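You operate a simulated robot arm through the tools that you are given. There is no shell and no other tool. Be economical: measure what you need, move in short steps, check, and stop when the job is done.

Carry out the task below with a simulated two-armed robot. There is one attempt and no reset: what you move stays moved.

JOB
Fetch the white jar and stand it on the blue sheet. Then take the blue wiper on the top of the black table and put it away on the top of the blue bench. Then open the right wrapper drawer, take the white label roll and leave it in the inside of the right wrapper drawer and shut the drawer again. Then fetch the white oil bottle and stand it in the right reach tray. Then open the left wrapper drawer, put the blue sachet from the inside of the left wrapper drawer on the green dot pane, then shut the drawer. Do these in the order given. Set down upright: white jar, white oil bottle.

It is judged by the outcome, as a careful person would: the job done as asked, and still so three seconds after it is handed in. It fails if anything else is knocked over, pushed out of place, dropped, spilled or broken. Flat cloth is picked up by pressing the open fingertips on it (5 to 10 N) and closing them slowly along it; thin cloth reads only 2 to 8 mm in the jaws.

ROBOT AND FRAMES
Two 7-joint arms with fingered hands on one trunk, on a base that drives. Base frame: it is fixed to the floor where the robot stands at the start and does not move with it; the origin is under the middle of the robot, x ahead of it, y to its left, z up; the surface under the hand at the start is at about z = 0.8. Lengths are in m, angles in degrees, forces in N, time in s.
The left shoulder is at the start at [0.07, 0.157, 1.164], the right one opposite. With the tool pointing down near the work surface each hand reaches from about 0.3 to 0.9 m from the robot's upright axis, wherever it stands, measured 20 degrees to its own side. Places, roughly: blue sachet [1.25, 1, 0.5]; blue sheet (19x15x1 cm) [0.6, 0, 0.8]; blue wiper (9x6x4 cm) [0.6, 0.5, 0.8]; green dot pane (20x15x1 cm) [3.4, 5, 1]; inside of the right wrapper drawer [1.3, 2.3, 0.4]; left wrapper drawer [1.4, 1, 0.5]; reach tray (26x15 cm) [-1.94, -0.42, 0.86]; right wrapper drawer [1.4, 2.3, 0.5]; top of the blue bench [4.3, 0.4, 0.8]; white jar [0.5, 0.25, 0.75]; white label roll (6x6x5 cm) [0.6, -0.4, 0.8]; white oil bottle [0.5, -1.25, 0.75]. Payload 5 kg a hand.
Tool frame (each hand has its own): the origin (TCP) lies between the finger pads and is the grasp point; the fingertips stand 0.031 m ahead of it; z points along the fingers, y is the line along which they close. The gripper opens to 0.156 m. The gripper's body begins 0.088 m behind the TCP. The gripper is a hand of 4 fingers: y runs from the thumb to the fingers, the wrist lies at [0, 0, -0.249] in the tool frame.
Orientation is that of the tool frame in the base frame, as [roll, pitch, yaw] about the fixed x, y, z axes, in that order (R = Rz(yaw) Ry(pitch) Rx(roll)). With the fingers straight down and closing along the base's y, the tool's x points along the base's -x, its y along +y and its z along -z.

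CONTROLS
- The arms move only by the tool move_arm. It takes "left_commands", "right_commands" or both (then of equal length, played together; a hand with none holds still); each is one flat list of numbers, 6 for each row, row after row: the shift along the tool's x, y, z in m, then the turn, a rotation vector about the tool's x, y, z in degrees. In form: [x, y, z, wx, wy, wz, x, y, z, wx, wy, wz, ...]. A call has 1 to 8 rows; each row is the pose to reach, as a shift and turn from the pose commanded when the call began, along the tool's axes at that moment. Each row takes 0.2 s and may step no farther than 0.05 m and 8.6 degrees from the row before; otherwise, the whole call is refused. A pose out of reach is approached as far as the arm can. The call stops where the force on the tool passes 40 N (or 10 N more than at its start, if that is more) or the arm is blocked; 0.2 s more then pass. In this call time passes only in rows, and 0.2 s behind the last. It gives the time, the measured TCP pose, the force on the tool (base axes), the opening and the grip force at its end, in the units of the frame above (readings bear some noise), with the torque about the TCP (base axes, N m) and any sound that the robot's microphone picked up.
- Cameras (640 x 400 px; columns grow to the right, rows downward): "scene" is now at [0.1283, -0.0344, 1.387]; the picture's right is [-0.38, -0.93, -0.00], its down [-0.58, 0.24, -0.78] and it looks along [0.72, -0.29, -0.63] (base axes); focal length 214 px, centre (320, 200). "left" rides on the left gripper at [-0.072, 0.002, -0.111] in its tool frame; the picture's right is [-0.02, -1.00, 0.00], its down [0.84, -0.02, -0.54] and it looks along [0.54, -0.01, 0.84] (tool axes); focal length 234 px, centre (320, 200). "right" rides on the right gripper at [0.072, 0.002, -0.111] in its tool frame; the picture's right is [-0.02, 1.00, 0.00], its down [-0.84, -0.02, -0.54] and it looks along [-0.54, -0.01, 0.84] (tool axes); focal length 234 px, centre (320, 200). There is no depth. A picture from a camera that has moved, and an enlarged one, comes with that camera's place and axes in the base frame and with its lens.
- camera(camera): a new picture of that camera. The clock stands still meanwhile.
- raise_lower(by): slides the trunk up (or, below 0, down) by that many m; the arms and the scene camera ride with it, the base frame stays. It gives what a move gives, with no picture.
- drive_base(legs): drives the robot by 1 to 6 legs, each [ahead, turn to the left] in m and degrees, along the robot's own axes; the way and the turn of a leg run together, so that a leg with both is an arc; at most 1.5 m and 180 degrees a leg. The arms and the cameras ride along, it lands a little off, and it stops where it bumps. It gives what a move gives.
- move_fingers(finger1, finger2, finger3, thumb_bend, hand): sets how far each is bent, from 0 (flat) to 1 (curled in); at 0.3 the hand is open as for a grip, at 0.7 the pads meet at the TCP. One left out holds its place. A second passes; each finger stops where it meets its share of the squeeze, and holds until it gets a number again. It is the only way to open and close the hand. It gives what a move gives, with no picture; readings hold the bend of each and the force on the fingers (four entries, about 0 where the hand has none), thumb and palm.
- aim_head(pan, tilt): turns the head with the scene camera to pan (to the left, within 86 degrees either way) and tilt (down, from -29 to 69), counted from straight ahead of the robot. It gives what a move gives.
- inspect(camera, box): a new picture of the part [left, top, right, bottom] of that camera's present view, enlarged. The clock stands still meanwhile.
- sign_off(): hands the job in; it is judged then, once.

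Go step by step. Nothing tells you exact positions but the pictures and the camera data: compare them with the known pose of the tool, close in by small moves and look again before you grip or let go. The budget is 207 turns and 210 pictures, counting those below and the enlarged ones. Unless the task says otherwise, let go and move clear before handing in.

The tools are called after "Emit:" by a JSON object that holds its "op" and its "data". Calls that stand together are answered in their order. move_arm: Moves the arms, as the interface text tells. Its arguments: {"type":"object","properties":{"left_commands":{"type":"array","items":{"type":"number"}},"right_commands":{"type":"array","items":{"type":"number"}}},"required":[]} The other tools are called the same way: raise_lower (by) slides the trunk up or down; move_fingers (finger1, finger2, finger3, thumb_bend, hand) moves the fingers one by one; drive_base (legs) drives the base; aim_head (pan, tilt) turns the head that bears the scene camera; camera (camera) takes a picture; inspect (camera, box) takes an enlarged picture of a part of a camera's view; sign_off () hands the job in.

At the start:

```text
time: 0.0
left_eef_pos: [0.6155, 0.0496, 1.1106]
left_orientation: [180.0, 0.0, -179.9]
left_ft_force: [0.3, 0.4, -0.2]
left_torque: [0.05, 0.01, 0.03]
left_gripper_width: 0.156
left_finger_force: 0.0
left_shape: jaw
left_bend: [0.3, 0.3, 0.3, 0.3]
left_finger forces: [0.0, 0.0, 0.1, 0.0, 0.1, 0.0]
right_eef_pos: [0.409, -0.3459, 1.0999]
right_orientation: [-180.0, 0.0, -180.0]
right_ft_force: [0.3, 0.1, -0.4]
right_torque: [0.0, 0.0, -0.03]
right_gripper_width: 0.1559
right_finger_force: 0.1
right_shape: jaw
right_bend: [0.3, 0.3, 0.3, 0.3]
right_finger forces: [0.0, 0.1, 0.0, 0.0, 0.0, 0.0]
trunk travel left (down, up): [-0.55, 0.39]
robot x, y, heading: [0.0007, 0.0007, 0.0]
head pan, tilt: [-22.3, 39.2]
```

scene: 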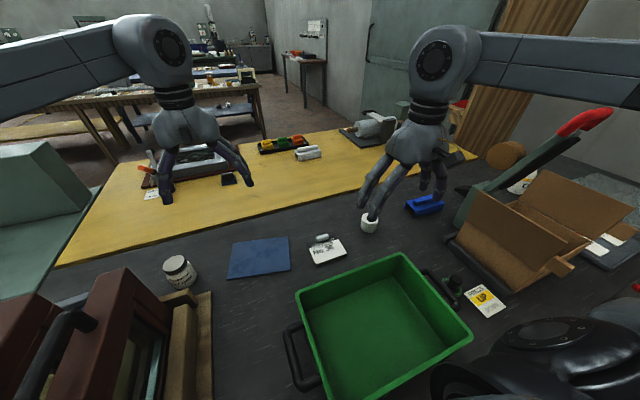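
right: 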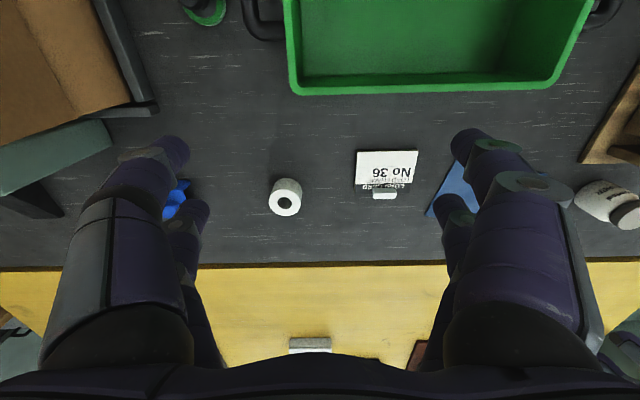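
left: 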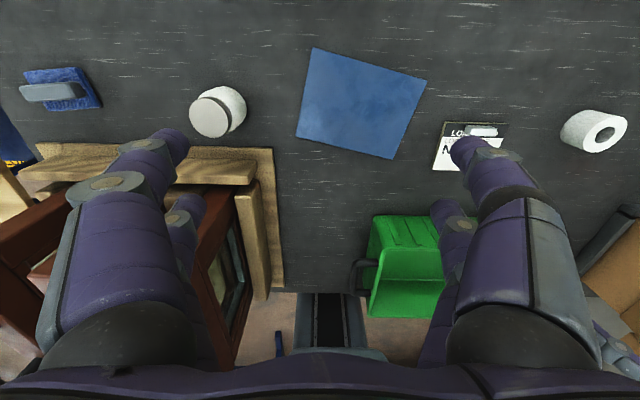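

I see the jar left of the blue sheet on the black table. I'll look closer at the area before I move.

Emit:
{"op": "aim_head", "data": {"pan": 15, "tilt": 45}}

Emit:
{"op": "camera", "data": {"camera": "scene"}}

Emit:
{"op": "inspect", "data": {"camera": "left", "box": [0, 30, 320, 230]}}

```text
time: 1.0
left_eef_pos: [0.6143, 0.0506, 1.1115]
left_orientation: [179.9, 0.0, -179.8]
left_ft_force: [-0.6, -0.3, -0.4]
left_torque: [0.02, -0.02, -0.03]
left_gripper_width: 0.1562
left_finger_force: 0.1
left_shape: jaw
left_bend: [0.3, 0.3, 0.3, 0.3]
left_finger forces: [0.0, 0.0, 0.0, 0.1, 0.1, 0.0]
right_eef_pos: [0.41, -0.3435, 1.0997]
right_orientation: [-179.9, 0.0, -180.0]
right_ft_force: [-0.2, -1.0, -0.3]
right_torque: [-0.01, -0.01, 0.0]
right_gripper_width: 0.1558
right_finger_force: 0.0
right_shape: jaw
right_bend: [0.3, 0.3, 0.3, 0.3]
right_finger forces: [0.0, 0.1, 0.0, 0.0, 0.0, 0.0]
trunk travel left (down, up): [-0.55, 0.39]
robot x, y, heading: [0.0002, -0.0043, -0.1]
head pan, tilt: [15.0, 45.0]
```

```text
206 pictures are left
camera scene: at [0.1278, 0.0191, 1.3785], right [0.26, -0.97, 0.0], down [-0.68, -0.18, -0.71], along [0.68, 0.18, -0.71], focal length 214 px, centre (320, 200)
```

scene: 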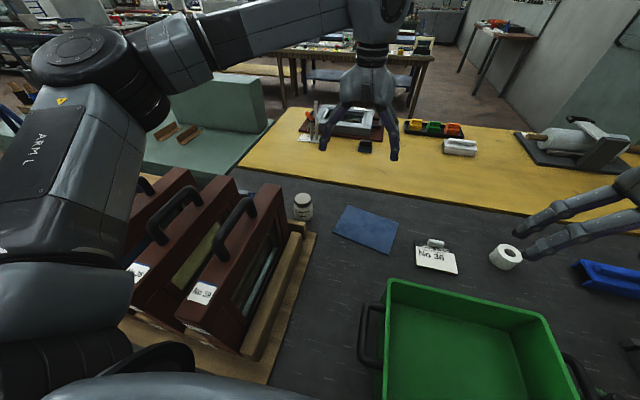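

```text
2.00 times, centred on (160, 130) of left
camera zoom: at [0.687, 0.0519, 1.2216], right [0.03, -1.0, 0.0], down [-0.84, -0.02, 0.54], along [-0.54, -0.01, -0.84], focal length 468 px, centre (640, 340)
```

zoom: 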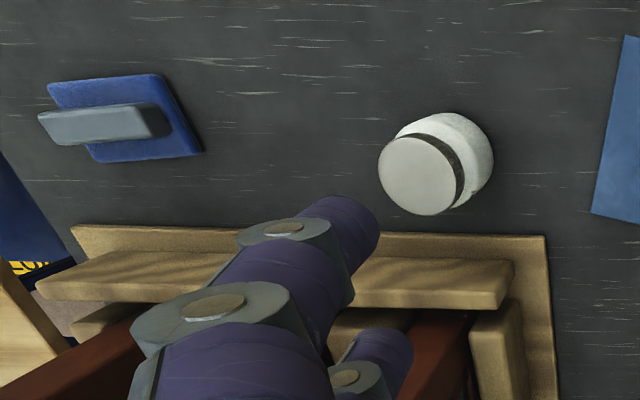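

The jar stands at about (0.60, 0.21), with its lid near z 0.87, and tall red frames stand just behind it. I'll raise the trunk so the arm comes from above, then bring the left hand over the jar.

Emit:
{"op": "raise_lower", "data": {"by": 0.2}}

Emit:
{"op": "move_arm", "data": {"left_commands": [0, 0.04, 0.05, 0, 0, 0, 0.005, 0.08, 0.1, 0, 0, 0, 0.01, 0.12, 0.14, 0, 0, 0, 0.015, 0.155, 0.18, 0, 0, 0, 0.015, 0.16, 0.22, 0, 0, 0]}}

Emit:
{"op": "camera", "data": {"camera": "scene"}}

Emit:
{"op": "camera", "data": {"camera": "left"}}

```text
time: 3.2
left_eef_pos: [0.6159, 0.0496, 1.3103]
left_orientation: [180.0, 0.0, -179.9]
left_ft_force: [0.5, -0.3, -0.2]
left_torque: [-0.02, 0.0, 0.0]
left_gripper_width: 0.1558
left_finger_force: 0.1
left_shape: jaw
left_bend: [0.3, 0.3, 0.3, 0.3]
left_finger forces: [0.0, 0.0, 0.1, 0.1, 0.0, 0.1]
right_eef_pos: [0.4085, -0.3441, 1.2995]
right_orientation: [179.9, 0.0, 180.0]
right_ft_force: [0.2, -0.4, -0.5]
right_torque: [0.0, 0.0, 0.0]
right_gripper_width: 0.156
right_finger_force: 0.1
right_shape: jaw
right_bend: [0.3, 0.3, 0.3, 0.3]
right_finger forces: [0.0, 0.1, 0.0, 0.1, 0.0, 0.0]
trunk travel left (down, up): [-0.75, 0.19]
robot x, y, heading: [0.0025, -0.002, -0.1]
head pan, tilt: [15.0, 45.0]
```

```text
refused: row 1 steps farther than a row can; nothing moved
```

```text
204 pictures are left
camera scene: at [0.1279, 0.0191, 1.5784], right [0.26, -0.97, 0.0], down [-0.68, -0.18, -0.71], along [0.68, 0.18, -0.71], focal length 214 px, centre (320, 200)
```

scene: 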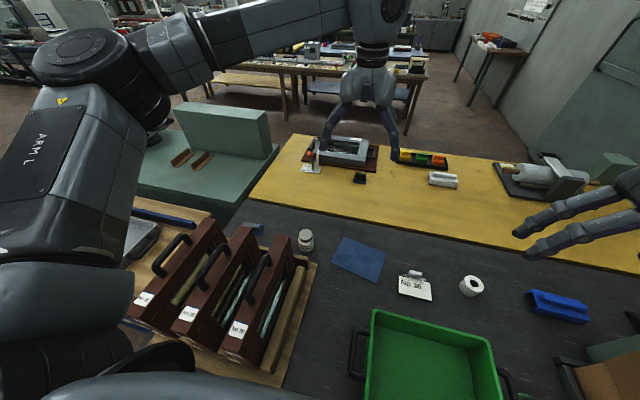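

```text
203 pictures are left
camera left: at [0.6871, 0.0519, 1.4215], right [0.03, -1.0, 0.0], down [-0.84, -0.02, 0.54], along [-0.54, -0.01, -0.84], focal length 234 px, centre (320, 200)
```

left: 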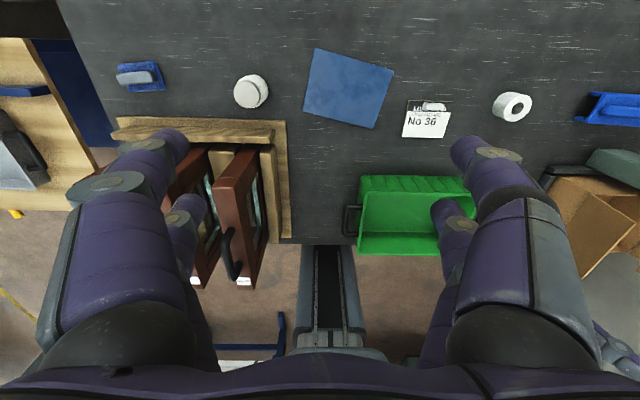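

The view is clearer now. I'll move the left hand diagonally to above the jar.

Emit:
{"op": "move_arm", "data": {"left_commands": [0.0014, 0.0196, 0.044, 0, 0, 0, 0.0028, 0.0392, 0.088, 0, 0, 0, 0.0042, 0.0588, 0.132, 0, 0, 0, 0.0056, 0.0784, 0.176, 0, 0, 0, 0.007, 0.098, 0.22, 0, 0, 0, 0.0084, 0.1176, 0.264, 0, 0, 0, 0.0098, 0.137, 0.308, 0, 0, 0, 0.011, 0.157, 0.35, 0, 0, 0]}}

Emit:
{"op": "camera", "data": {"camera": "scene"}}

Emit:
{"op": "camera", "data": {"camera": "left"}}

```text
time: 5.0
left_eef_pos: [0.6057, 0.2069, 0.9593]
left_orientation: [-179.9, 0.1, -180.0]
left_ft_force: [-0.7, -0.1, 0.7]
left_torque: [0.03, -0.01, 0.0]
left_gripper_width: 0.156
left_finger_force: 0.2
left_shape: jaw
left_bend: [0.3, 0.3, 0.3, 0.3]
left_finger forces: [0.1, 0.0, 0.1, 0.0, 0.1, 0.0]
right_eef_pos: [0.4093, -0.344, 1.2993]
right_orientation: [180.0, 0.0, -179.9]
right_ft_force: [-0.5, 0.1, -0.1]
right_torque: [-0.06, -0.01, 0.03]
right_gripper_width: 0.1558
right_finger_force: 0.1
right_shape: jaw
right_bend: [0.3, 0.3, 0.3, 0.3]
right_finger forces: [0.0, 0.0, 0.0, 0.1, 0.0, 0.0]
trunk travel left (down, up): [-0.75, 0.19]
robot x, y, heading: [0.0021, 0.0013, -0.2]
head pan, tilt: [15.0, 45.0]
```

```text
202 pictures are left
camera scene: at [0.1282, 0.0206, 1.5785], right [0.26, -0.97, 0.0], down [-0.68, -0.18, -0.71], along [0.68, 0.18, -0.71], focal length 214 px, centre (320, 200)
```

scene: 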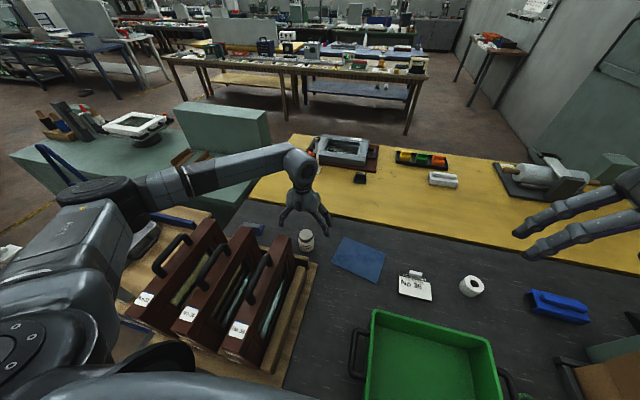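

```text
201 pictures are left
camera left: at [0.6767, 0.2082, 1.0718], right [0.02, -1.0, 0.0], down [-0.84, -0.02, 0.54], along [-0.54, -0.01, -0.84], focal length 234 px, centre (320, 200)
```

left: 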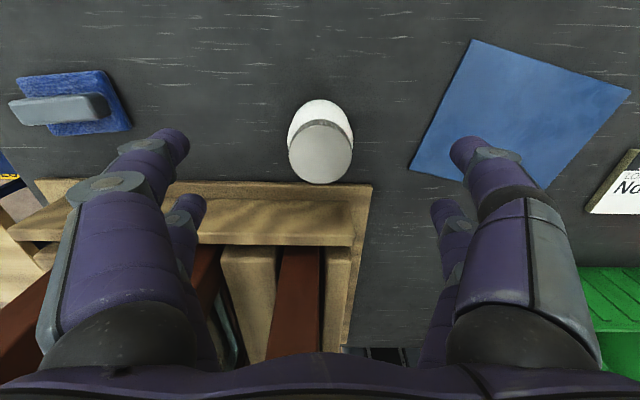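

The hand is centred over the jar. I'll go down with the fingers either side of it.

Emit:
{"op": "move_arm", "data": {"left_commands": [0.002, 0, 0.04, 0, 0, 0, 0.004, 0, 0.08, 0, 0, 0, 0.005, 0, 0.11, 0, 0, 0, 0.005, 0, 0.13, 0, 0, 0]}}

Emit:
{"op": "camera", "data": {"camera": "left"}}

Emit:
{"op": "inspect", "data": {"camera": "scene", "box": [220, 160, 420, 285]}}

```text
time: 6.0
left_eef_pos: [0.6011, 0.2087, 0.8312]
left_orientation: [-180.0, 0.0, -179.9]
left_ft_force: [0.1, 0.2, 1.2]
left_torque: [-0.05, 0.02, -0.02]
left_gripper_width: 0.1561
left_finger_force: 0.2
left_shape: jaw
left_bend: [0.3, 0.3, 0.3, 0.3]
left_finger forces: [0.3, 0.2, 0.1, 0.0, 0.1, 0.1]
right_eef_pos: [0.4095, -0.3436, 1.2989]
right_orientation: [180.0, 0.0, -180.0]
right_ft_force: [-0.6, -0.4, 0.1]
right_torque: [-0.04, -0.01, 0.02]
right_gripper_width: 0.1559
right_finger_force: 0.2
right_shape: jaw
right_bend: [0.3, 0.3, 0.3, 0.3]
right_finger forces: [0.0, 0.0, 0.0, 0.1, 0.1, 0.1]
trunk travel left (down, up): [-0.75, 0.19]
robot x, y, heading: [0.0026, -0.0022, 0.4]
head pan, tilt: [15.0, 45.0]
```

```text
200 pictures are left
camera left: at [0.6719, 0.2088, 0.9416], right [0.03, -1.0, 0.0], down [-0.84, -0.02, 0.54], along [-0.54, -0.01, -0.84], focal length 234 px, centre (320, 200)
```

left: 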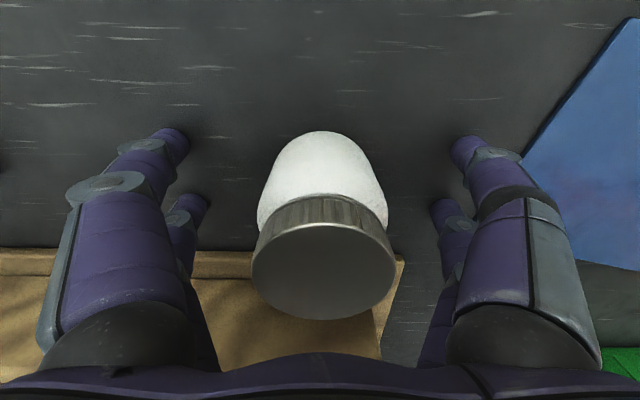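

```text
3.20 times, centred on (320, 222) of scene
camera zoom: at [0.1281, 0.0193, 1.5785], right [0.26, -0.97, 0.0], down [-0.68, -0.18, -0.71], along [0.68, 0.18, -0.71], focal length 686 px, centre (320, 128)
```

zoom: 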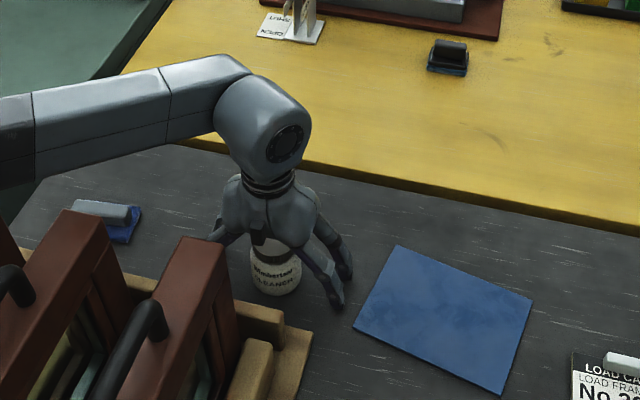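

The jar sits between the fingers, about 5 mm nearer the robot than the TCP. I'll shift a little and close.

Emit:
{"op": "move_arm", "data": {"left_commands": [0.005, 0, 0.006, 0, 0, 0]}}

Emit:
{"op": "move_fingers", "data": {"hand": "left", "finger1": 0.68, "finger2": 0.68, "finger3": 0.68, "thumb_bend": 0.68}}

Emit:
{"op": "camera", "data": {"camera": "left"}}

```text
time: 6.4
left_eef_pos: [0.5987, 0.2064, 0.8294]
left_orientation: [-179.8, 0.5, -179.8]
left_ft_force: [9.8, 3.4, 18.7]
left_torque: [-0.25, -0.13, -0.04]
left_gripper_width: 0.1557
left_finger_force: 0.0
left_shape: jaw
left_bend: [0.29, 0.29, 0.3, 0.3]
left_finger forces: [2.8, 4.9, 7.1, 0.0, 3.9, 0.0]
right_eef_pos: [0.4085, -0.3462, 1.2998]
right_orientation: [-179.9, 0.0, 179.9]
right_ft_force: [0.5, -0.2, 0.3]
right_torque: [-0.01, 0.02, 0.04]
right_gripper_width: 0.156
right_finger_force: 0.1
right_shape: jaw
right_bend: [0.3, 0.3, 0.3, 0.3]
right_finger forces: [0.0, 0.0, 0.0, 0.0, 0.1, 0.0]
trunk travel left (down, up): [-0.75, 0.19]
robot x, y, heading: [-0.001, -0.0007, 0.0]
head pan, tilt: [15.0, 45.0]
```

```text
time: 6.9
left_eef_pos: [0.5995, 0.2027, 0.8364]
left_orientation: [-179.4, 1.0, -179.7]
left_ft_force: [-3.8, 5.2, 40.3]
left_torque: [0.06, 0.22, 0.07]
left_gripper_width: 0.0914
left_finger_force: 21.2
left_shape: fingers
left_bend: [0.45, 0.37, 0.57, 0.45]
left_finger forces: [5.8, 14.7, 5.6, 0.1, 16.2, 0.1]
right_eef_pos: [0.4061, -0.3447, 1.3005]
right_orientation: [179.8, 0.2, -180.0]
right_ft_force: [0.1, 1.0, 0.8]
right_torque: [0.0, 0.02, 0.01]
right_gripper_width: 0.1558
right_finger_force: 0.1
right_shape: jaw
right_bend: [0.3, 0.3, 0.3, 0.3]
right_finger forces: [0.0, 0.1, 0.1, 0.0, 0.0, 0.0]
trunk travel left (down, up): [-0.75, 0.19]
robot x, y, heading: [0.0015, 0.0039, -0.0]
head pan, tilt: [15.0, 45.0]
stopped (left hand): the force on the tool passed its limit at 41 N (the readings are from after the stop); the commanded pose is now the measured one
```

```text
198 pictures are left
camera left: at [0.6701, 0.2057, 0.9485], right [0.03, -1.0, 0.01], down [-0.85, -0.02, 0.53], along [-0.53, -0.02, -0.85], focal length 234 px, centre (320, 200)
```

left: 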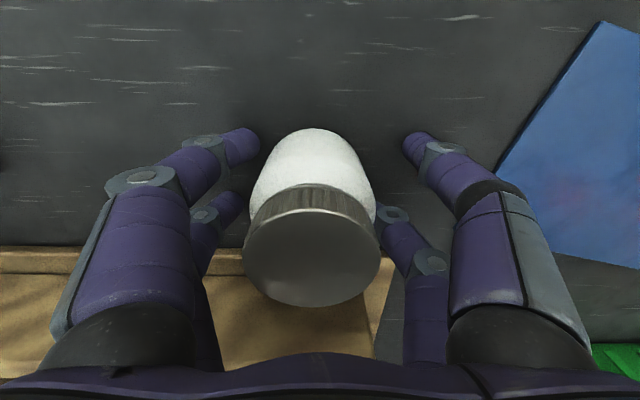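

The curling fingertips touched the table, so the table is at about z 0.80. I'll lift 2 cm and close again.

Emit:
{"op": "move_arm", "data": {"left_commands": [0, 0, -0.018, 0, 0, 0]}}

Emit:
{"op": "move_fingers", "data": {"hand": "left", "finger1": 0.68, "finger2": 0.68, "finger3": 0.68, "thumb_bend": 0.68}}

Emit:
{"op": "camera", "data": {"camera": "left"}}

```text
time: 7.3
left_eef_pos: [0.5969, 0.2045, 0.8432]
left_orientation: [-179.7, 0.3, 179.9]
left_ft_force: [0.7, 0.0, -2.0]
left_torque: [0.01, -0.01, 0.03]
left_gripper_width: 0.0754
left_finger_force: 9.4
left_shape: fingers
left_bend: [0.54, 0.55, 0.6, 0.46]
left_finger forces: [4.2, 5.7, 8.5, 0.0, 0.1, 0.1]
right_eef_pos: [0.411, -0.3446, 1.2976]
right_orientation: [-180.0, -0.1, 180.0]
right_ft_force: [0.1, -0.1, -0.5]
right_torque: [0.03, 0.0, 0.03]
right_gripper_width: 0.1559
right_finger_force: 0.0
right_shape: jaw
right_bend: [0.3, 0.3, 0.3, 0.3]
right_finger forces: [0.0, 0.0, 0.1, 0.0, 0.0, 0.1]
trunk travel left (down, up): [-0.75, 0.19]
robot x, y, heading: [-0.0001, 0.0038, 0.1]
head pan, tilt: [15.0, 45.0]
```

```text
time: 8.3
left_eef_pos: [0.597, 0.2032, 0.8455]
left_orientation: [-179.7, 0.3, -179.9]
left_ft_force: [0.2, -0.4, -2.8]
left_torque: [-0.01, 0.0, 0.0]
left_gripper_width: 0.0493
left_finger_force: 16.9
left_shape: fingers
left_bend: [0.57, 0.58, 0.6, 0.63]
left_finger forces: [8.5, 9.3, 4.5, 0.0, 11.2, 0.0]
right_eef_pos: [0.4097, -0.344, 1.2994]
right_orientation: [180.0, -0.1, -179.9]
right_ft_force: [0.0, -0.9, 0.0]
right_torque: [0.0, -0.01, -0.03]
right_gripper_width: 0.1557
right_finger_force: 0.1
right_shape: jaw
right_bend: [0.3, 0.3, 0.3, 0.3]
right_finger forces: [0.0, 0.1, 0.0, 0.0, 0.0, 0.1]
trunk travel left (down, up): [-0.75, 0.19]
robot x, y, heading: [-0.0009, -0.0026, -0.1]
head pan, tilt: [15.0, 45.0]
```

```text
197 pictures are left
camera left: at [0.6688, 0.2059, 0.958], right [0.02, -1.0, 0.01], down [-0.84, -0.02, 0.54], along [-0.54, -0.02, -0.84], focal length 234 px, centre (320, 200)
```

left: 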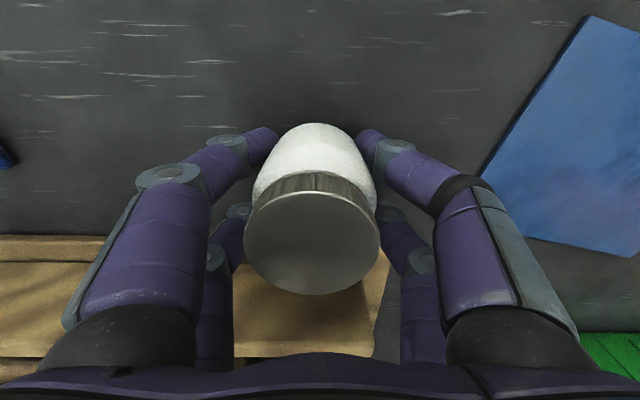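

The jar is held. I'll lift it and carry it over the sheet.

Emit:
{"op": "move_arm", "data": {"left_commands": [0, 0, -0.04, 0, 0, 0, 0, -0.02, -0.07, 0, 0, 0, -0.003, -0.065, -0.08, 0, 0, 0, -0.006, -0.11, -0.08, 0, 0, 0, -0.01, -0.15, -0.08, 0, 0, 0, -0.01, -0.19, -0.08, 0, 0, 0, -0.01, -0.22, -0.08, 0, 0, 0]}}

Emit:
{"op": "camera", "data": {"camera": "scene"}}

Emit:
{"op": "camera", "data": {"camera": "left"}}

```text
time: 9.9
left_eef_pos: [0.6085, -0.0175, 0.9273]
left_orientation: [-179.7, 0.4, -180.0]
left_ft_force: [-0.2, 0.8, -2.2]
left_torque: [0.0, 0.01, 0.02]
left_gripper_width: 0.0495
left_finger_force: 17.1
left_shape: fingers
left_bend: [0.57, 0.58, 0.6, 0.63]
left_finger forces: [8.5, 9.2, 4.6, 0.0, 11.3, 0.0]
right_eef_pos: [0.4093, -0.3464, 1.2982]
right_orientation: [179.9, 0.0, -180.0]
right_ft_force: [-0.1, -0.1, 0.8]
right_torque: [0.02, 0.02, 0.01]
right_gripper_width: 0.1558
right_finger_force: 0.0
right_shape: jaw
right_bend: [0.3, 0.3, 0.3, 0.3]
right_finger forces: [0.0, 0.0, 0.1, 0.1, 0.1, 0.0]
trunk travel left (down, up): [-0.75, 0.19]
robot x, y, heading: [-0.0013, 0.0017, -0.1]
head pan, tilt: [15.0, 45.0]
```

```text
196 pictures are left
camera scene: at [0.1282, 0.0173, 1.5785], right [0.26, -0.97, 0.0], down [-0.68, -0.18, -0.71], along [0.68, 0.18, -0.71], focal length 214 px, centre (320, 200)
```

scene: 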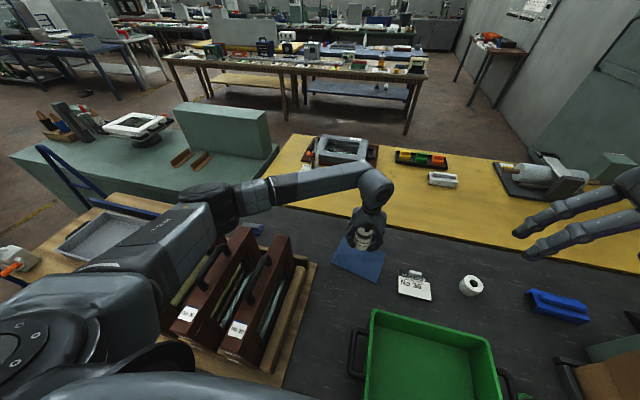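

```text
195 pictures are left
camera left: at [0.679, -0.0153, 1.0388], right [0.03, -1.0, 0.01], down [-0.84, -0.02, 0.54], along [-0.54, -0.02, -0.84], focal length 234 px, centre (320, 200)
```

left: 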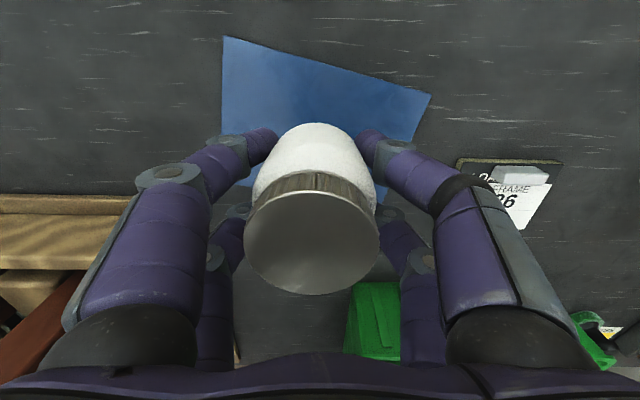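

The jar is over the sheet's middle. I'll lower it gently.

Emit:
{"op": "move_arm", "data": {"left_commands": [0, 0, 0.04, 0, 0, 0, 0, 0, 0.068, 0, 0, 0, 0, 0, 0.072, 0, 0, 0, 0, 0, 0.075, 0, 0, 0]}}

Emit:
{"op": "inspect", "data": {"camera": "scene", "box": [280, 180, 440, 300]}}

```text
time: 10.9
left_eef_pos: [0.6087, -0.0152, 0.8531]
left_orientation: [-179.6, 0.4, -179.9]
left_ft_force: [-0.2, -0.2, -2.7]
left_torque: [-0.03, 0.04, 0.0]
left_gripper_width: 0.0495
left_finger_force: 16.4
left_shape: fingers
left_bend: [0.57, 0.58, 0.6, 0.63]
left_finger forces: [8.5, 9.2, 4.7, 0.0, 11.4, 0.1]
right_eef_pos: [0.4089, -0.3448, 1.299]
right_orientation: [-180.0, 0.0, 180.0]
right_ft_force: [0.1, -0.3, -0.4]
right_torque: [0.0, 0.0, 0.03]
right_gripper_width: 0.1559
right_finger_force: 0.1
right_shape: jaw
right_bend: [0.3, 0.3, 0.3, 0.3]
right_finger forces: [0.1, 0.1, 0.0, 0.0, 0.0, 0.1]
trunk travel left (down, up): [-0.75, 0.19]
robot x, y, heading: [-0.0013, -0.0026, -0.3]
head pan, tilt: [15.0, 45.0]
```

```text
3.33 times, centred on (360, 240) of scene
camera zoom: at [0.1284, 0.019, 1.5784], right [0.26, -0.97, 0.0], down [-0.68, -0.18, -0.71], along [0.68, 0.18, -0.71], focal length 715 px, centre (187, 67)
```

zoom: 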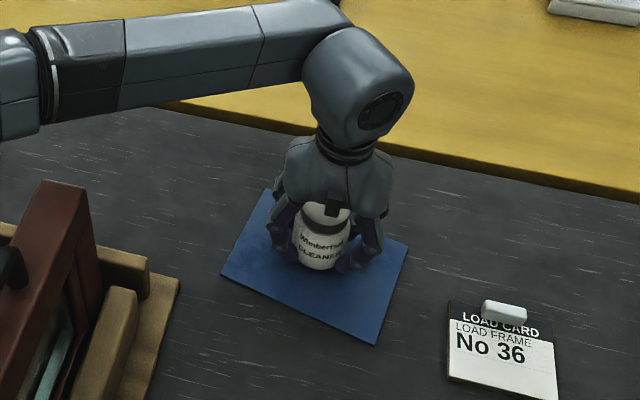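

Emit:
{"op": "move_arm", "data": {"left_commands": [0, 0, 0.003, 0, 0, 0, 0, 0, 0.006, 0, 0, 0]}}

```text
time: 11.5
left_eef_pos: [0.6091, -0.0169, 0.8485]
left_orientation: [-179.6, 0.5, -180.0]
left_ft_force: [0.0, -0.5, -2.1]
left_torque: [-0.02, 0.02, -0.01]
left_gripper_width: 0.049
left_finger_force: 16.8
left_shape: fingers
left_bend: [0.57, 0.58, 0.6, 0.63]
left_finger forces: [8.4, 9.2, 4.7, 0.0, 11.3, 0.1]
right_eef_pos: [0.4099, -0.3453, 1.2992]
right_orientation: [180.0, 0.1, -180.0]
right_ft_force: [-0.5, 0.5, 0.7]
right_torque: [-0.01, -0.03, 0.03]
right_gripper_width: 0.1559
right_finger_force: 0.0
right_shape: jaw
right_bend: [0.3, 0.3, 0.3, 0.3]
right_finger forces: [0.0, 0.0, 0.0, 0.0, 0.0, 0.0]
trunk travel left (down, up): [-0.75, 0.19]
robot x, y, heading: [-0.001, 0.0001, 0.1]
head pan, tilt: [15.0, 45.0]
```

Not touching yet, as only the jar's weight reads. I'll lower in 2 mm steps.

Emit:
{"op": "move_arm", "data": {"left_commands": [0, 0, 0.002, 0, 0, 0, 0, 0, 0.004, 0, 0, 0]}}

```text
time: 12.1
left_eef_pos: [0.6076, -0.0166, 0.8459]
left_orientation: [-179.7, 0.5, 179.9]
left_ft_force: [0.2, 0.9, 1.0]
left_torque: [0.06, -0.04, 0.03]
left_gripper_width: 0.0494
left_finger_force: 17.0
left_shape: fingers
left_bend: [0.57, 0.58, 0.6, 0.63]
left_finger forces: [8.6, 9.5, 4.5, 0.0, 11.5, 0.0]
right_eef_pos: [0.4095, -0.3444, 1.2994]
right_orientation: [180.0, -0.1, -180.0]
right_ft_force: [0.1, -0.8, -0.9]
right_torque: [-0.02, 0.02, 0.0]
right_gripper_width: 0.156
right_finger_force: 0.0
right_shape: jaw
right_bend: [0.3, 0.3, 0.3, 0.3]
right_finger forces: [0.0, 0.0, 0.0, 0.0, 0.0, 0.0]
trunk travel left (down, up): [-0.75, 0.19]
robot x, y, heading: [-0.0037, 0.0022, -0.1]
head pan, tilt: [15.0, 45.0]
```

Contact made. I'll open the fingers and then rise straight up.

Emit:
{"op": "move_fingers", "data": {"hand": "left", "finger1": 0.3, "finger2": 0.3, "finger3": 0.3, "thumb_bend": 0.3}}

Emit:
{"op": "move_arm", "data": {"left_commands": [0, 0, -0.04, 0, 0, 0, 0, 0, -0.085, 0, 0, 0, 0, 0, -0.13, 0, 0, 0, 0, 0, -0.17, 0, 0, 0, 0, 0, -0.21, 0, 0, 0]}}

Emit:
{"op": "camera", "data": {"camera": "left"}}

Emit:
{"op": "camera", "data": {"camera": "scene"}}

```text
time: 13.1
left_eef_pos: [0.6085, -0.0156, 0.844]
left_orientation: [-179.7, 0.4, 180.0]
left_ft_force: [0.9, -0.4, 0.1]
left_torque: [-0.02, 0.01, -0.03]
left_gripper_width: 0.1595
left_finger_force: 0.1
left_shape: fingers
left_bend: [0.3, 0.3, 0.3, 0.3]
left_finger forces: [0.0, 0.0, 0.0, 0.1, 0.0, 0.0]
right_eef_pos: [0.4085, -0.3447, 1.2987]
right_orientation: [-180.0, 0.0, -180.0]
right_ft_force: [0.5, 0.7, 0.2]
right_torque: [-0.02, 0.03, -0.05]
right_gripper_width: 0.1559
right_finger_force: 0.0
right_shape: jaw
right_bend: [0.3, 0.3, 0.3, 0.3]
right_finger forces: [0.0, 0.0, 0.0, 0.1, 0.0, 0.0]
trunk travel left (down, up): [-0.75, 0.19]
robot x, y, heading: [-0.0, 0.0012, -0.0]
head pan, tilt: [15.0, 45.0]
```

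```text
time: 14.3
left_eef_pos: [0.6045, -0.0137, 1.0525]
left_orientation: [-179.5, 0.4, -179.9]
left_ft_force: [-0.1, -0.2, 0.2]
left_torque: [0.05, -0.01, 0.03]
left_gripper_width: 0.1595
left_finger_force: 0.0
left_shape: fingers
left_bend: [0.3, 0.3, 0.3, 0.3]
left_finger forces: [0.0, 0.0, 0.1, 0.1, 0.1, 0.0]
right_eef_pos: [0.4084, -0.3434, 1.2988]
right_orientation: [-179.9, 0.1, -180.0]
right_ft_force: [0.6, -0.4, 0.3]
right_torque: [0.0, 0.02, -0.01]
right_gripper_width: 0.156
right_finger_force: 0.0
right_shape: jaw
right_bend: [0.3, 0.3, 0.3, 0.3]
right_finger forces: [0.0, 0.0, 0.0, 0.1, 0.0, 0.0]
trunk travel left (down, up): [-0.75, 0.19]
robot x, y, heading: [-0.0, 0.0003, -0.0]
head pan, tilt: [15.0, 45.0]
```

```text
193 pictures are left
camera left: at [0.6753, -0.0115, 1.1637], right [0.02, -1.0, 0.01], down [-0.84, -0.02, 0.54], along [-0.54, -0.02, -0.84], focal length 234 px, centre (320, 200)
```

left: 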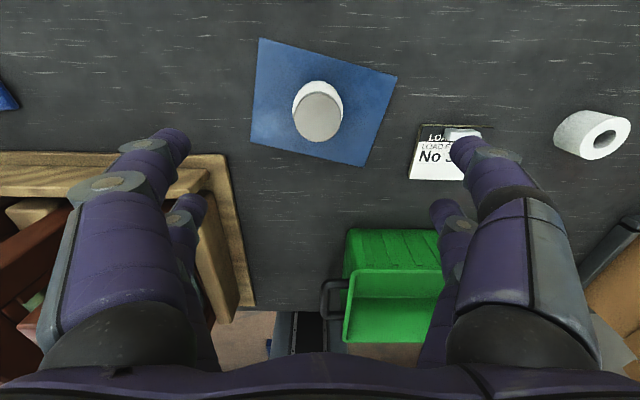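

```text
192 pictures are left
camera scene: at [0.1271, 0.0189, 1.5785], right [0.26, -0.97, 0.0], down [-0.68, -0.18, -0.71], along [0.68, 0.18, -0.71], focal length 214 px, centre (320, 200)
```

scene: 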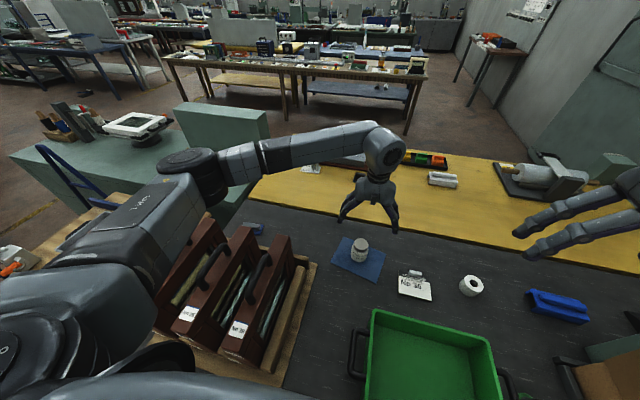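

The jar stands on the sheet. Next is the wiper at about (0.62, 0.465). I'll move the left hand over there.

Emit:
{"op": "move_arm", "data": {"left_commands": [0, 0.04, -0.03, 0, 0, 0, 0, 0.09, -0.03, 0, 0, 0, 0, 0.14, -0.03, 0, 0, 0, 0, 0.19, -0.03, 0, 0, 0, 0, 0.24, -0.03, 0, 0, 0, 0, 0.29, -0.03, 0, 0, 0, 0, 0.34, -0.03, 0, 0, 0, -0.01, 0.385, -0.03, 0, 0, 0]}}

Emit:
{"op": "move_arm", "data": {"left_commands": [0, 0.04, 0, 0, 0, -8, 0, 0.085, 0, 0, 0, -16, 0, 0.085, 0, 0, 0, -24, 0, 0.085, 0, 0, 0, -32, 0, 0.085, 0, 0, 0, -40, 0, 0.085, 0, 0, 0, -48, 0, 0.085, 0, 0, 0, -56, 0, 0.085, 0, 0, 0, -64]}}

Emit:
{"op": "camera", "data": {"camera": "left"}}

Emit:
{"op": "camera", "data": {"camera": "scene"}}

```text
time: 16.1
left_eef_pos: [0.6166, 0.3713, 1.079]
left_orientation: [-179.6, 0.3, -180.0]
left_ft_force: [-0.2, -1.1, -0.2]
left_torque: [0.0, -0.02, 0.01]
left_gripper_width: 0.1599
left_finger_force: 0.1
left_shape: fingers
left_bend: [0.3, 0.3, 0.3, 0.3]
left_finger forces: [0.0, 0.0, 0.2, 0.1, 0.0, 0.0]
right_eef_pos: [0.4093, -0.3428, 1.2991]
right_orientation: [-179.9, 0.0, -179.9]
right_ft_force: [0.5, -0.3, 0.0]
right_torque: [-0.06, 0.02, 0.02]
right_gripper_width: 0.1558
right_finger_force: 0.0
right_shape: jaw
right_bend: [0.3, 0.3, 0.3, 0.3]
right_finger forces: [0.0, 0.0, 0.0, 0.1, 0.0, 0.1]
trunk travel left (down, up): [-0.75, 0.19]
robot x, y, heading: [0.0042, -0.0007, -0.2]
head pan, tilt: [15.0, 45.0]
```

```text
time: 17.9
left_eef_pos: [0.6169, 0.4561, 1.0791]
left_orientation: [-179.3, -0.2, -115.8]
left_ft_force: [-1.0, -0.3, 0.6]
left_torque: [0.02, -0.01, 0.02]
left_gripper_width: 0.16
left_finger_force: 0.1
left_shape: fingers
left_bend: [0.3, 0.3, 0.3, 0.3]
left_finger forces: [0.0, 0.0, 0.0, 0.1, 0.0, 0.0]
right_eef_pos: [0.4084, -0.3431, 1.2999]
right_orientation: [-180.0, 0.0, -180.0]
right_ft_force: [0.3, 0.0, -0.1]
right_torque: [-0.03, -0.04, 0.03]
right_gripper_width: 0.1559
right_finger_force: 0.1
right_shape: jaw
right_bend: [0.3, 0.3, 0.3, 0.3]
right_finger forces: [0.0, 0.1, 0.1, 0.0, 0.0, 0.1]
trunk travel left (down, up): [-0.75, 0.19]
robot x, y, heading: [-0.0007, 0.0036, 0.2]
head pan, tilt: [15.0, 45.0]
```

```text
191 pictures are left
camera left: at [0.6455, 0.5224, 1.1903], right [0.91, -0.41, 0.01], down [-0.35, -0.76, 0.55], along [-0.22, -0.5, -0.84], focal length 234 px, centre (320, 200)
```

left: 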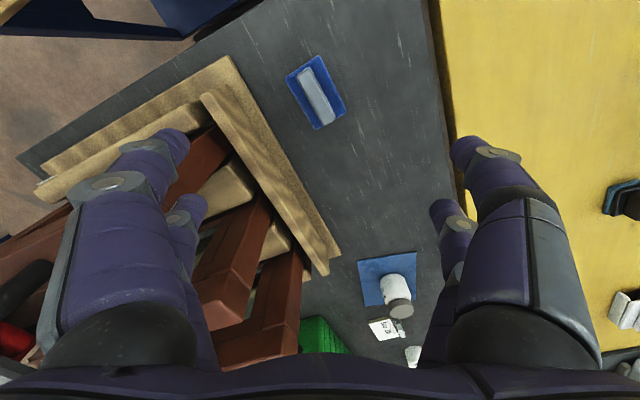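

```text
190 pictures are left
camera scene: at [0.1278, 0.02, 1.5785], right [0.26, -0.97, 0.0], down [-0.68, -0.18, -0.71], along [0.68, 0.18, -0.71], focal length 214 px, centre (320, 200)
```

scene: 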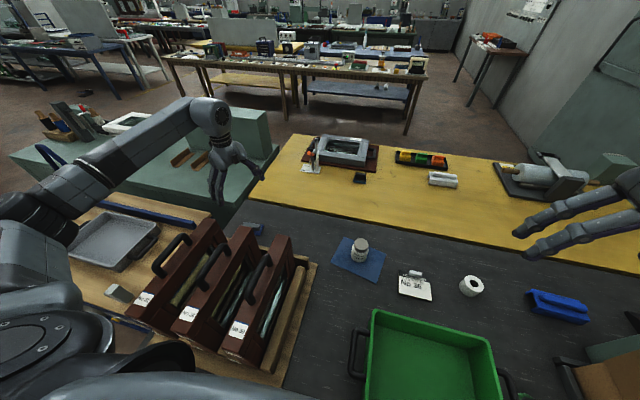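

The wiper's handle centre is about (0.620, 0.473) and runs 10° off the y axis. I'll finish turning so the fingers close across the handle, and go down part way.

Emit:
{"op": "move_arm", "data": {"left_commands": [-0.0155, 0.005, 0, 0, 0, -7.2, -0.0155, 0.005, 0.02, 0, 0, -14.5, -0.0155, 0.005, 0.05, 0, 0, -21.7, -0.0155, 0.005, 0.08, 0, 0, -29, -0.0155, 0.005, 0.11, 0, 0, -36.2]}}

Emit:
{"op": "camera", "data": {"camera": "left"}}

Emit:
{"op": "camera", "data": {"camera": "scene"}}

```text
time: 19.1
left_eef_pos: [0.6178, 0.4709, 0.9693]
left_orientation: [-179.6, -0.5, -79.7]
left_ft_force: [0.0, 0.7, -0.2]
left_torque: [0.0, -0.01, 0.0]
left_gripper_width: 0.1597
left_finger_force: 0.0
left_shape: fingers
left_bend: [0.3, 0.3, 0.3, 0.3]
left_finger forces: [0.0, 0.0, 0.0, 0.0, 0.1, 0.1]
right_eef_pos: [0.4095, -0.3438, 1.2991]
right_orientation: [-180.0, 0.0, 180.0]
right_ft_force: [-0.4, 0.0, -0.5]
right_torque: [0.01, -0.03, -0.02]
right_gripper_width: 0.1558
right_finger_force: 0.0
right_shape: jaw
right_bend: [0.3, 0.3, 0.3, 0.3]
right_finger forces: [0.0, 0.0, 0.0, 0.1, 0.0, 0.1]
trunk travel left (down, up): [-0.75, 0.19]
robot x, y, heading: [-0.0004, -0.0009, 0.3]
head pan, tilt: [15.0, 45.0]
```

```text
189 pictures are left
camera left: at [0.6029, 0.5421, 1.0795], right [0.98, 0.2, 0.01], down [0.17, -0.82, 0.55], along [0.12, -0.54, -0.83], focal length 234 px, centre (320, 200)
```

left: 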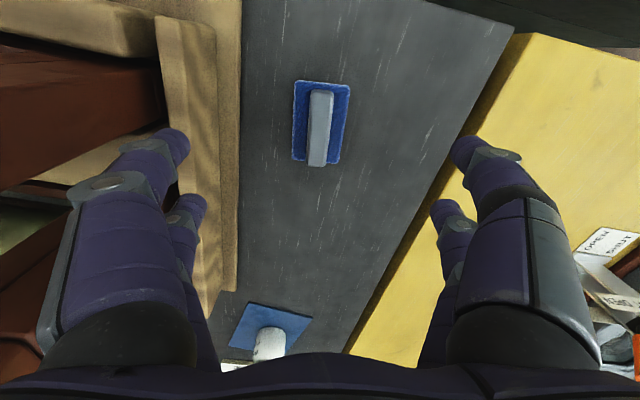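

```text
188 pictures are left
camera scene: at [0.1284, 0.0199, 1.5785], right [0.26, -0.97, 0.0], down [-0.68, -0.18, -0.71], along [0.68, 0.18, -0.71], focal length 214 px, centre (320, 200)
```

scene: 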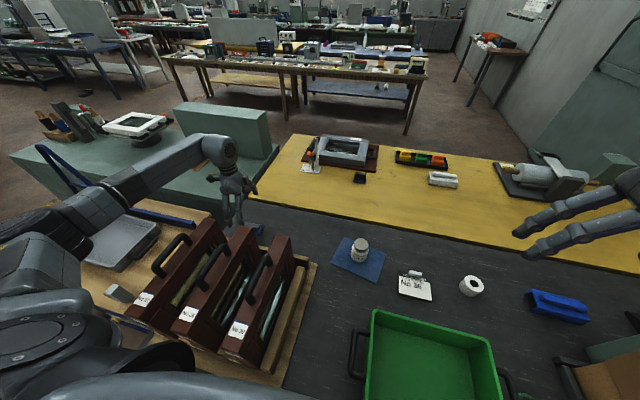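

The handle is nearly centred under the hand. I'll half-close the fingers to clear the rack edge, then descend close above it.

Emit:
{"op": "move_fingers", "data": {"hand": "left", "finger1": 0.45, "finger2": 0.45, "finger3": 0.45, "thumb_bend": 0.45}}

Emit:
{"op": "move_arm", "data": {"left_commands": [-0.0025, -0.0025, 0.04, 0, 0, 0, -0.0025, -0.0025, 0.08, 0, 0, 0, -0.0025, -0.0025, 0.1, 0, 0, 0]}}

Emit:
{"op": "camera", "data": {"camera": "left"}}

Emit:
{"op": "inspect", "data": {"camera": "scene", "box": [180, 140, 340, 240]}}

```text
time: 20.1
left_eef_pos: [0.6187, 0.4704, 0.9701]
left_orientation: [-179.6, -0.5, -79.8]
left_ft_force: [0.1, -0.9, 0.6]
left_torque: [0.0, -0.01, -0.01]
left_gripper_width: 0.1016
left_finger_force: 0.1
left_shape: fingers
left_bend: [0.45, 0.45, 0.45, 0.45]
left_finger forces: [0.0, 0.0, 0.0, 0.0, 0.0, 0.0]
right_eef_pos: [0.4081, -0.3429, 1.298]
right_orientation: [-180.0, 0.0, -179.9]
right_ft_force: [-0.3, 0.4, -0.2]
right_torque: [-0.03, 0.01, -0.02]
right_gripper_width: 0.1559
right_finger_force: 0.0
right_shape: jaw
right_bend: [0.3, 0.3, 0.3, 0.3]
right_finger forces: [0.1, 0.0, 0.0, 0.0, 0.0, 0.1]
trunk travel left (down, up): [-0.75, 0.19]
robot x, y, heading: [0.0002, -0.0022, -0.1]
head pan, tilt: [15.0, 45.0]
```

```text
time: 20.9
left_eef_pos: [0.6214, 0.4709, 0.8706]
left_orientation: [-179.7, -0.6, -79.9]
left_ft_force: [-0.3, 0.9, 0.0]
left_torque: [0.01, -0.01, 0.02]
left_gripper_width: 0.1013
left_finger_force: 0.0
left_shape: fingers
left_bend: [0.45, 0.45, 0.45, 0.45]
left_finger forces: [0.1, 0.0, 0.0, 0.1, 0.1, 0.1]
right_eef_pos: [0.4083, -0.3436, 1.3004]
right_orientation: [179.9, 0.1, -180.0]
right_ft_force: [0.3, 0.4, 0.3]
right_torque: [0.02, 0.02, 0.01]
right_gripper_width: 0.156
right_finger_force: 0.1
right_shape: jaw
right_bend: [0.3, 0.3, 0.3, 0.3]
right_finger forces: [0.1, 0.0, 0.1, 0.0, 0.0, 0.1]
trunk travel left (down, up): [-0.75, 0.19]
robot x, y, heading: [0.0014, 0.0013, -0.1]
head pan, tilt: [15.0, 45.0]
```

```text
187 pictures are left
camera left: at [0.6063, 0.5423, 0.98], right [0.98, 0.2, 0.01], down [0.16, -0.82, 0.55], along [0.12, -0.54, -0.83], focal length 234 px, centre (320, 200)
```

left: 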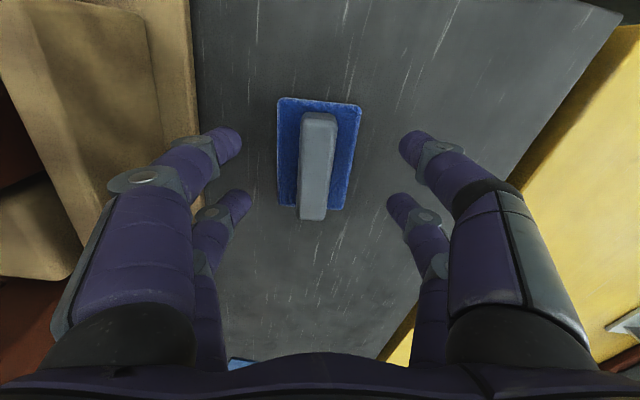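

```text
4.00 times, centred on (260, 190) of scene
camera zoom: at [0.1277, 0.0191, 1.5785], right [0.26, -0.97, 0.0], down [-0.68, -0.18, -0.71], along [0.68, 0.18, -0.71], focal length 858 px, centre (560, 240)
```

zoom: 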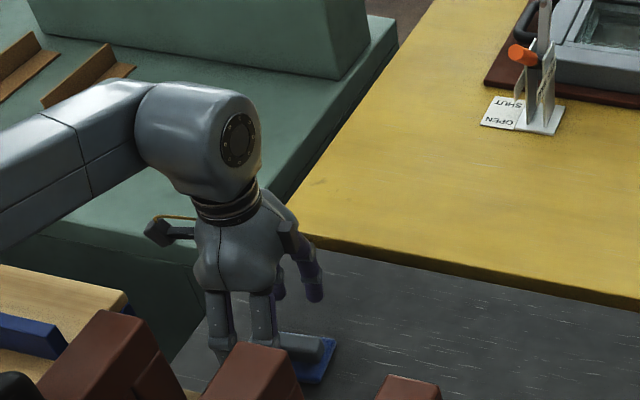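

I'll centre on the handle, descend 2 cm and close gently.

Emit:
{"op": "move_arm", "data": {"left_commands": [-0.009, 0.002, 0.012, 0, 0, 0, -0.009, 0.002, 0.022, 0, 0, 0]}}

Emit:
{"op": "move_fingers", "data": {"hand": "left", "finger1": 0.7, "finger2": 0.7, "finger3": 0.7, "thumb_bend": 0.7}}

Emit:
{"op": "camera", "data": {"camera": "left"}}

```text
time: 21.5
left_eef_pos: [0.6194, 0.4804, 0.8462]
left_orientation: [-179.7, -0.6, -79.8]
left_ft_force: [-0.2, -0.4, 0.1]
left_torque: [-0.01, 0.03, 0.0]
left_gripper_width: 0.1017
left_finger_force: 0.0
left_shape: fingers
left_bend: [0.45, 0.45, 0.45, 0.45]
left_finger forces: [0.0, 0.0, 0.0, 0.1, 0.0, 0.0]
right_eef_pos: [0.4084, -0.3439, 1.2996]
right_orientation: [180.0, 0.0, 179.9]
right_ft_force: [-0.6, 0.8, -0.2]
right_torque: [0.01, 0.02, -0.01]
right_gripper_width: 0.1558
right_finger_force: 0.0
right_shape: jaw
right_bend: [0.3, 0.3, 0.3, 0.3]
right_finger forces: [0.1, 0.1, 0.1, 0.1, 0.0, 0.0]
trunk travel left (down, up): [-0.75, 0.19]
robot x, y, heading: [0.0004, -0.0021, 0.0]
head pan, tilt: [15.0, 45.0]
```

```text
time: 22.5
left_eef_pos: [0.6211, 0.4805, 0.8476]
left_orientation: [-179.6, -0.4, -79.8]
left_ft_force: [2.8, 0.5, 7.3]
left_torque: [-0.08, 0.07, 0.04]
left_gripper_width: 0.0405
left_finger_force: 20.8
left_shape: fingers
left_bend: [0.59, 0.58, 0.61, 0.65]
left_finger forces: [11.0, 10.9, 7.7, 0.1, 11.1, 0.0]
right_eef_pos: [0.4079, -0.3449, 1.2986]
right_orientation: [180.0, 0.0, -180.0]
right_ft_force: [0.4, 0.5, 0.5]
right_torque: [-0.01, 0.0, -0.03]
right_gripper_width: 0.1559
right_finger_force: 0.1
right_shape: jaw
right_bend: [0.3, 0.3, 0.3, 0.3]
right_finger forces: [0.1, 0.0, 0.0, 0.0, 0.1, 0.0]
trunk travel left (down, up): [-0.75, 0.19]
robot x, y, heading: [-0.0018, -0.0001, 0.1]
head pan, tilt: [15.0, 45.0]
```

```text
185 pictures are left
camera left: at [0.6043, 0.5517, 0.9587], right [0.98, 0.2, 0.01], down [0.16, -0.82, 0.55], along [0.12, -0.54, -0.83], focal length 234 px, centre (320, 200)
```

left: 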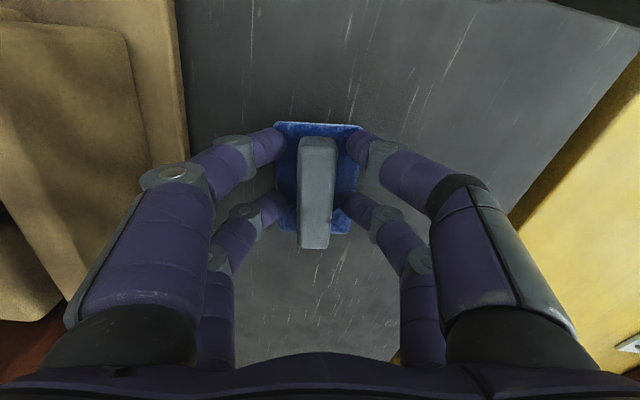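

The fingers have closed on the wiper. I'll test the hold by lifting.

Emit:
{"op": "move_arm", "data": {"left_commands": [0, 0, -0.03, 0, 0, 0, 0, 0, -0.07, 0, 0, 0, 0, 0, -0.12, 0, 0, 0, 0, 0, -0.17, 0, 0, 0]}}

Emit:
{"op": "camera", "data": {"camera": "left"}}

Emit:
{"op": "aim_head", "data": {"pan": 0, "tilt": 10}}

Emit:
{"op": "camera", "data": {"camera": "scene"}}

```text
time: 23.5
left_eef_pos: [0.6163, 0.4791, 1.0189]
left_orientation: [-179.8, -0.3, -79.8]
left_ft_force: [-0.8, -1.1, -0.9]
left_torque: [0.02, -0.02, -0.01]
left_gripper_width: 0.0403
left_finger_force: 17.0
left_shape: fingers
left_bend: [0.58, 0.58, 0.62, 0.65]
left_finger forces: [9.6, 8.4, 6.2, 0.0, 10.1, 0.1]
right_eef_pos: [0.4075, -0.3445, 1.3002]
right_orientation: [-179.9, 0.0, -180.0]
right_ft_force: [0.3, -0.4, 0.2]
right_torque: [0.02, -0.05, 0.01]
right_gripper_width: 0.1559
right_finger_force: 0.1
right_shape: jaw
right_bend: [0.3, 0.3, 0.3, 0.3]
right_finger forces: [0.0, 0.0, 0.0, 0.1, 0.1, 0.1]
trunk travel left (down, up): [-0.75, 0.19]
robot x, y, heading: [-0.001, 0.0013, -0.0]
head pan, tilt: [15.0, 45.0]
```

```text
184 pictures are left
camera left: at [0.6008, 0.5518, 1.1298], right [0.98, 0.2, 0.01], down [0.16, -0.82, 0.55], along [0.12, -0.54, -0.83], focal length 234 px, centre (320, 200)
```

left: 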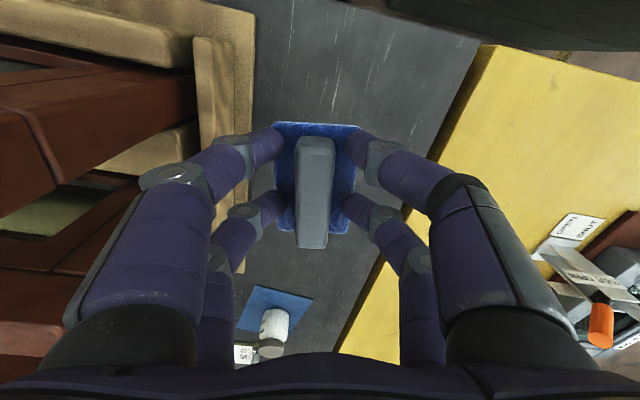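

```text
time: 24.5
left_eef_pos: [0.6168, 0.481, 1.018]
left_orientation: [-179.7, -0.5, -79.8]
left_ft_force: [0.2, 1.1, -0.8]
left_torque: [-0.01, 0.01, -0.02]
left_gripper_width: 0.0404
left_finger_force: 17.0
left_shape: fingers
left_bend: [0.58, 0.58, 0.62, 0.65]
left_finger forces: [9.6, 8.3, 6.2, 0.0, 10.1, 0.0]
right_eef_pos: [0.4087, -0.3441, 1.2991]
right_orientation: [-180.0, 0.0, 180.0]
right_ft_force: [0.1, 0.9, -0.5]
right_torque: [0.0, 0.01, 0.01]
right_gripper_width: 0.1559
right_finger_force: 0.1
right_shape: jaw
right_bend: [0.3, 0.3, 0.3, 0.3]
right_finger forces: [0.0, 0.1, 0.0, 0.0, 0.0, 0.0]
trunk travel left (down, up): [-0.75, 0.19]
robot x, y, heading: [-0.0031, 0.0011, 0.3]
head pan, tilt: [0.0, 10.0]
```

```text
183 pictures are left
camera scene: at [0.1423, -0.0015, 1.6333], right [0.0, -1.0, 0.0], down [-0.17, 0.0, -0.98], along [0.98, 0.0, -0.17], focal length 214 px, centre (320, 200)
```

scene: 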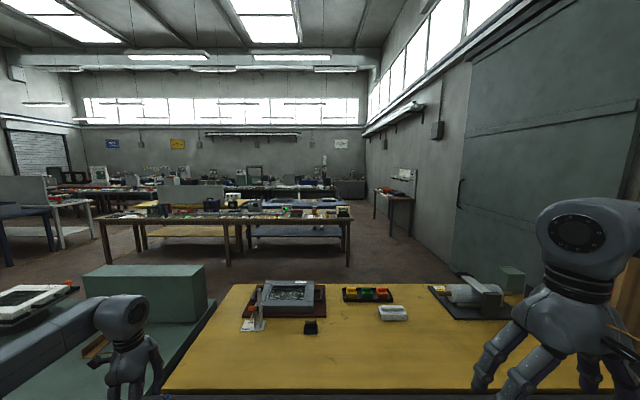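

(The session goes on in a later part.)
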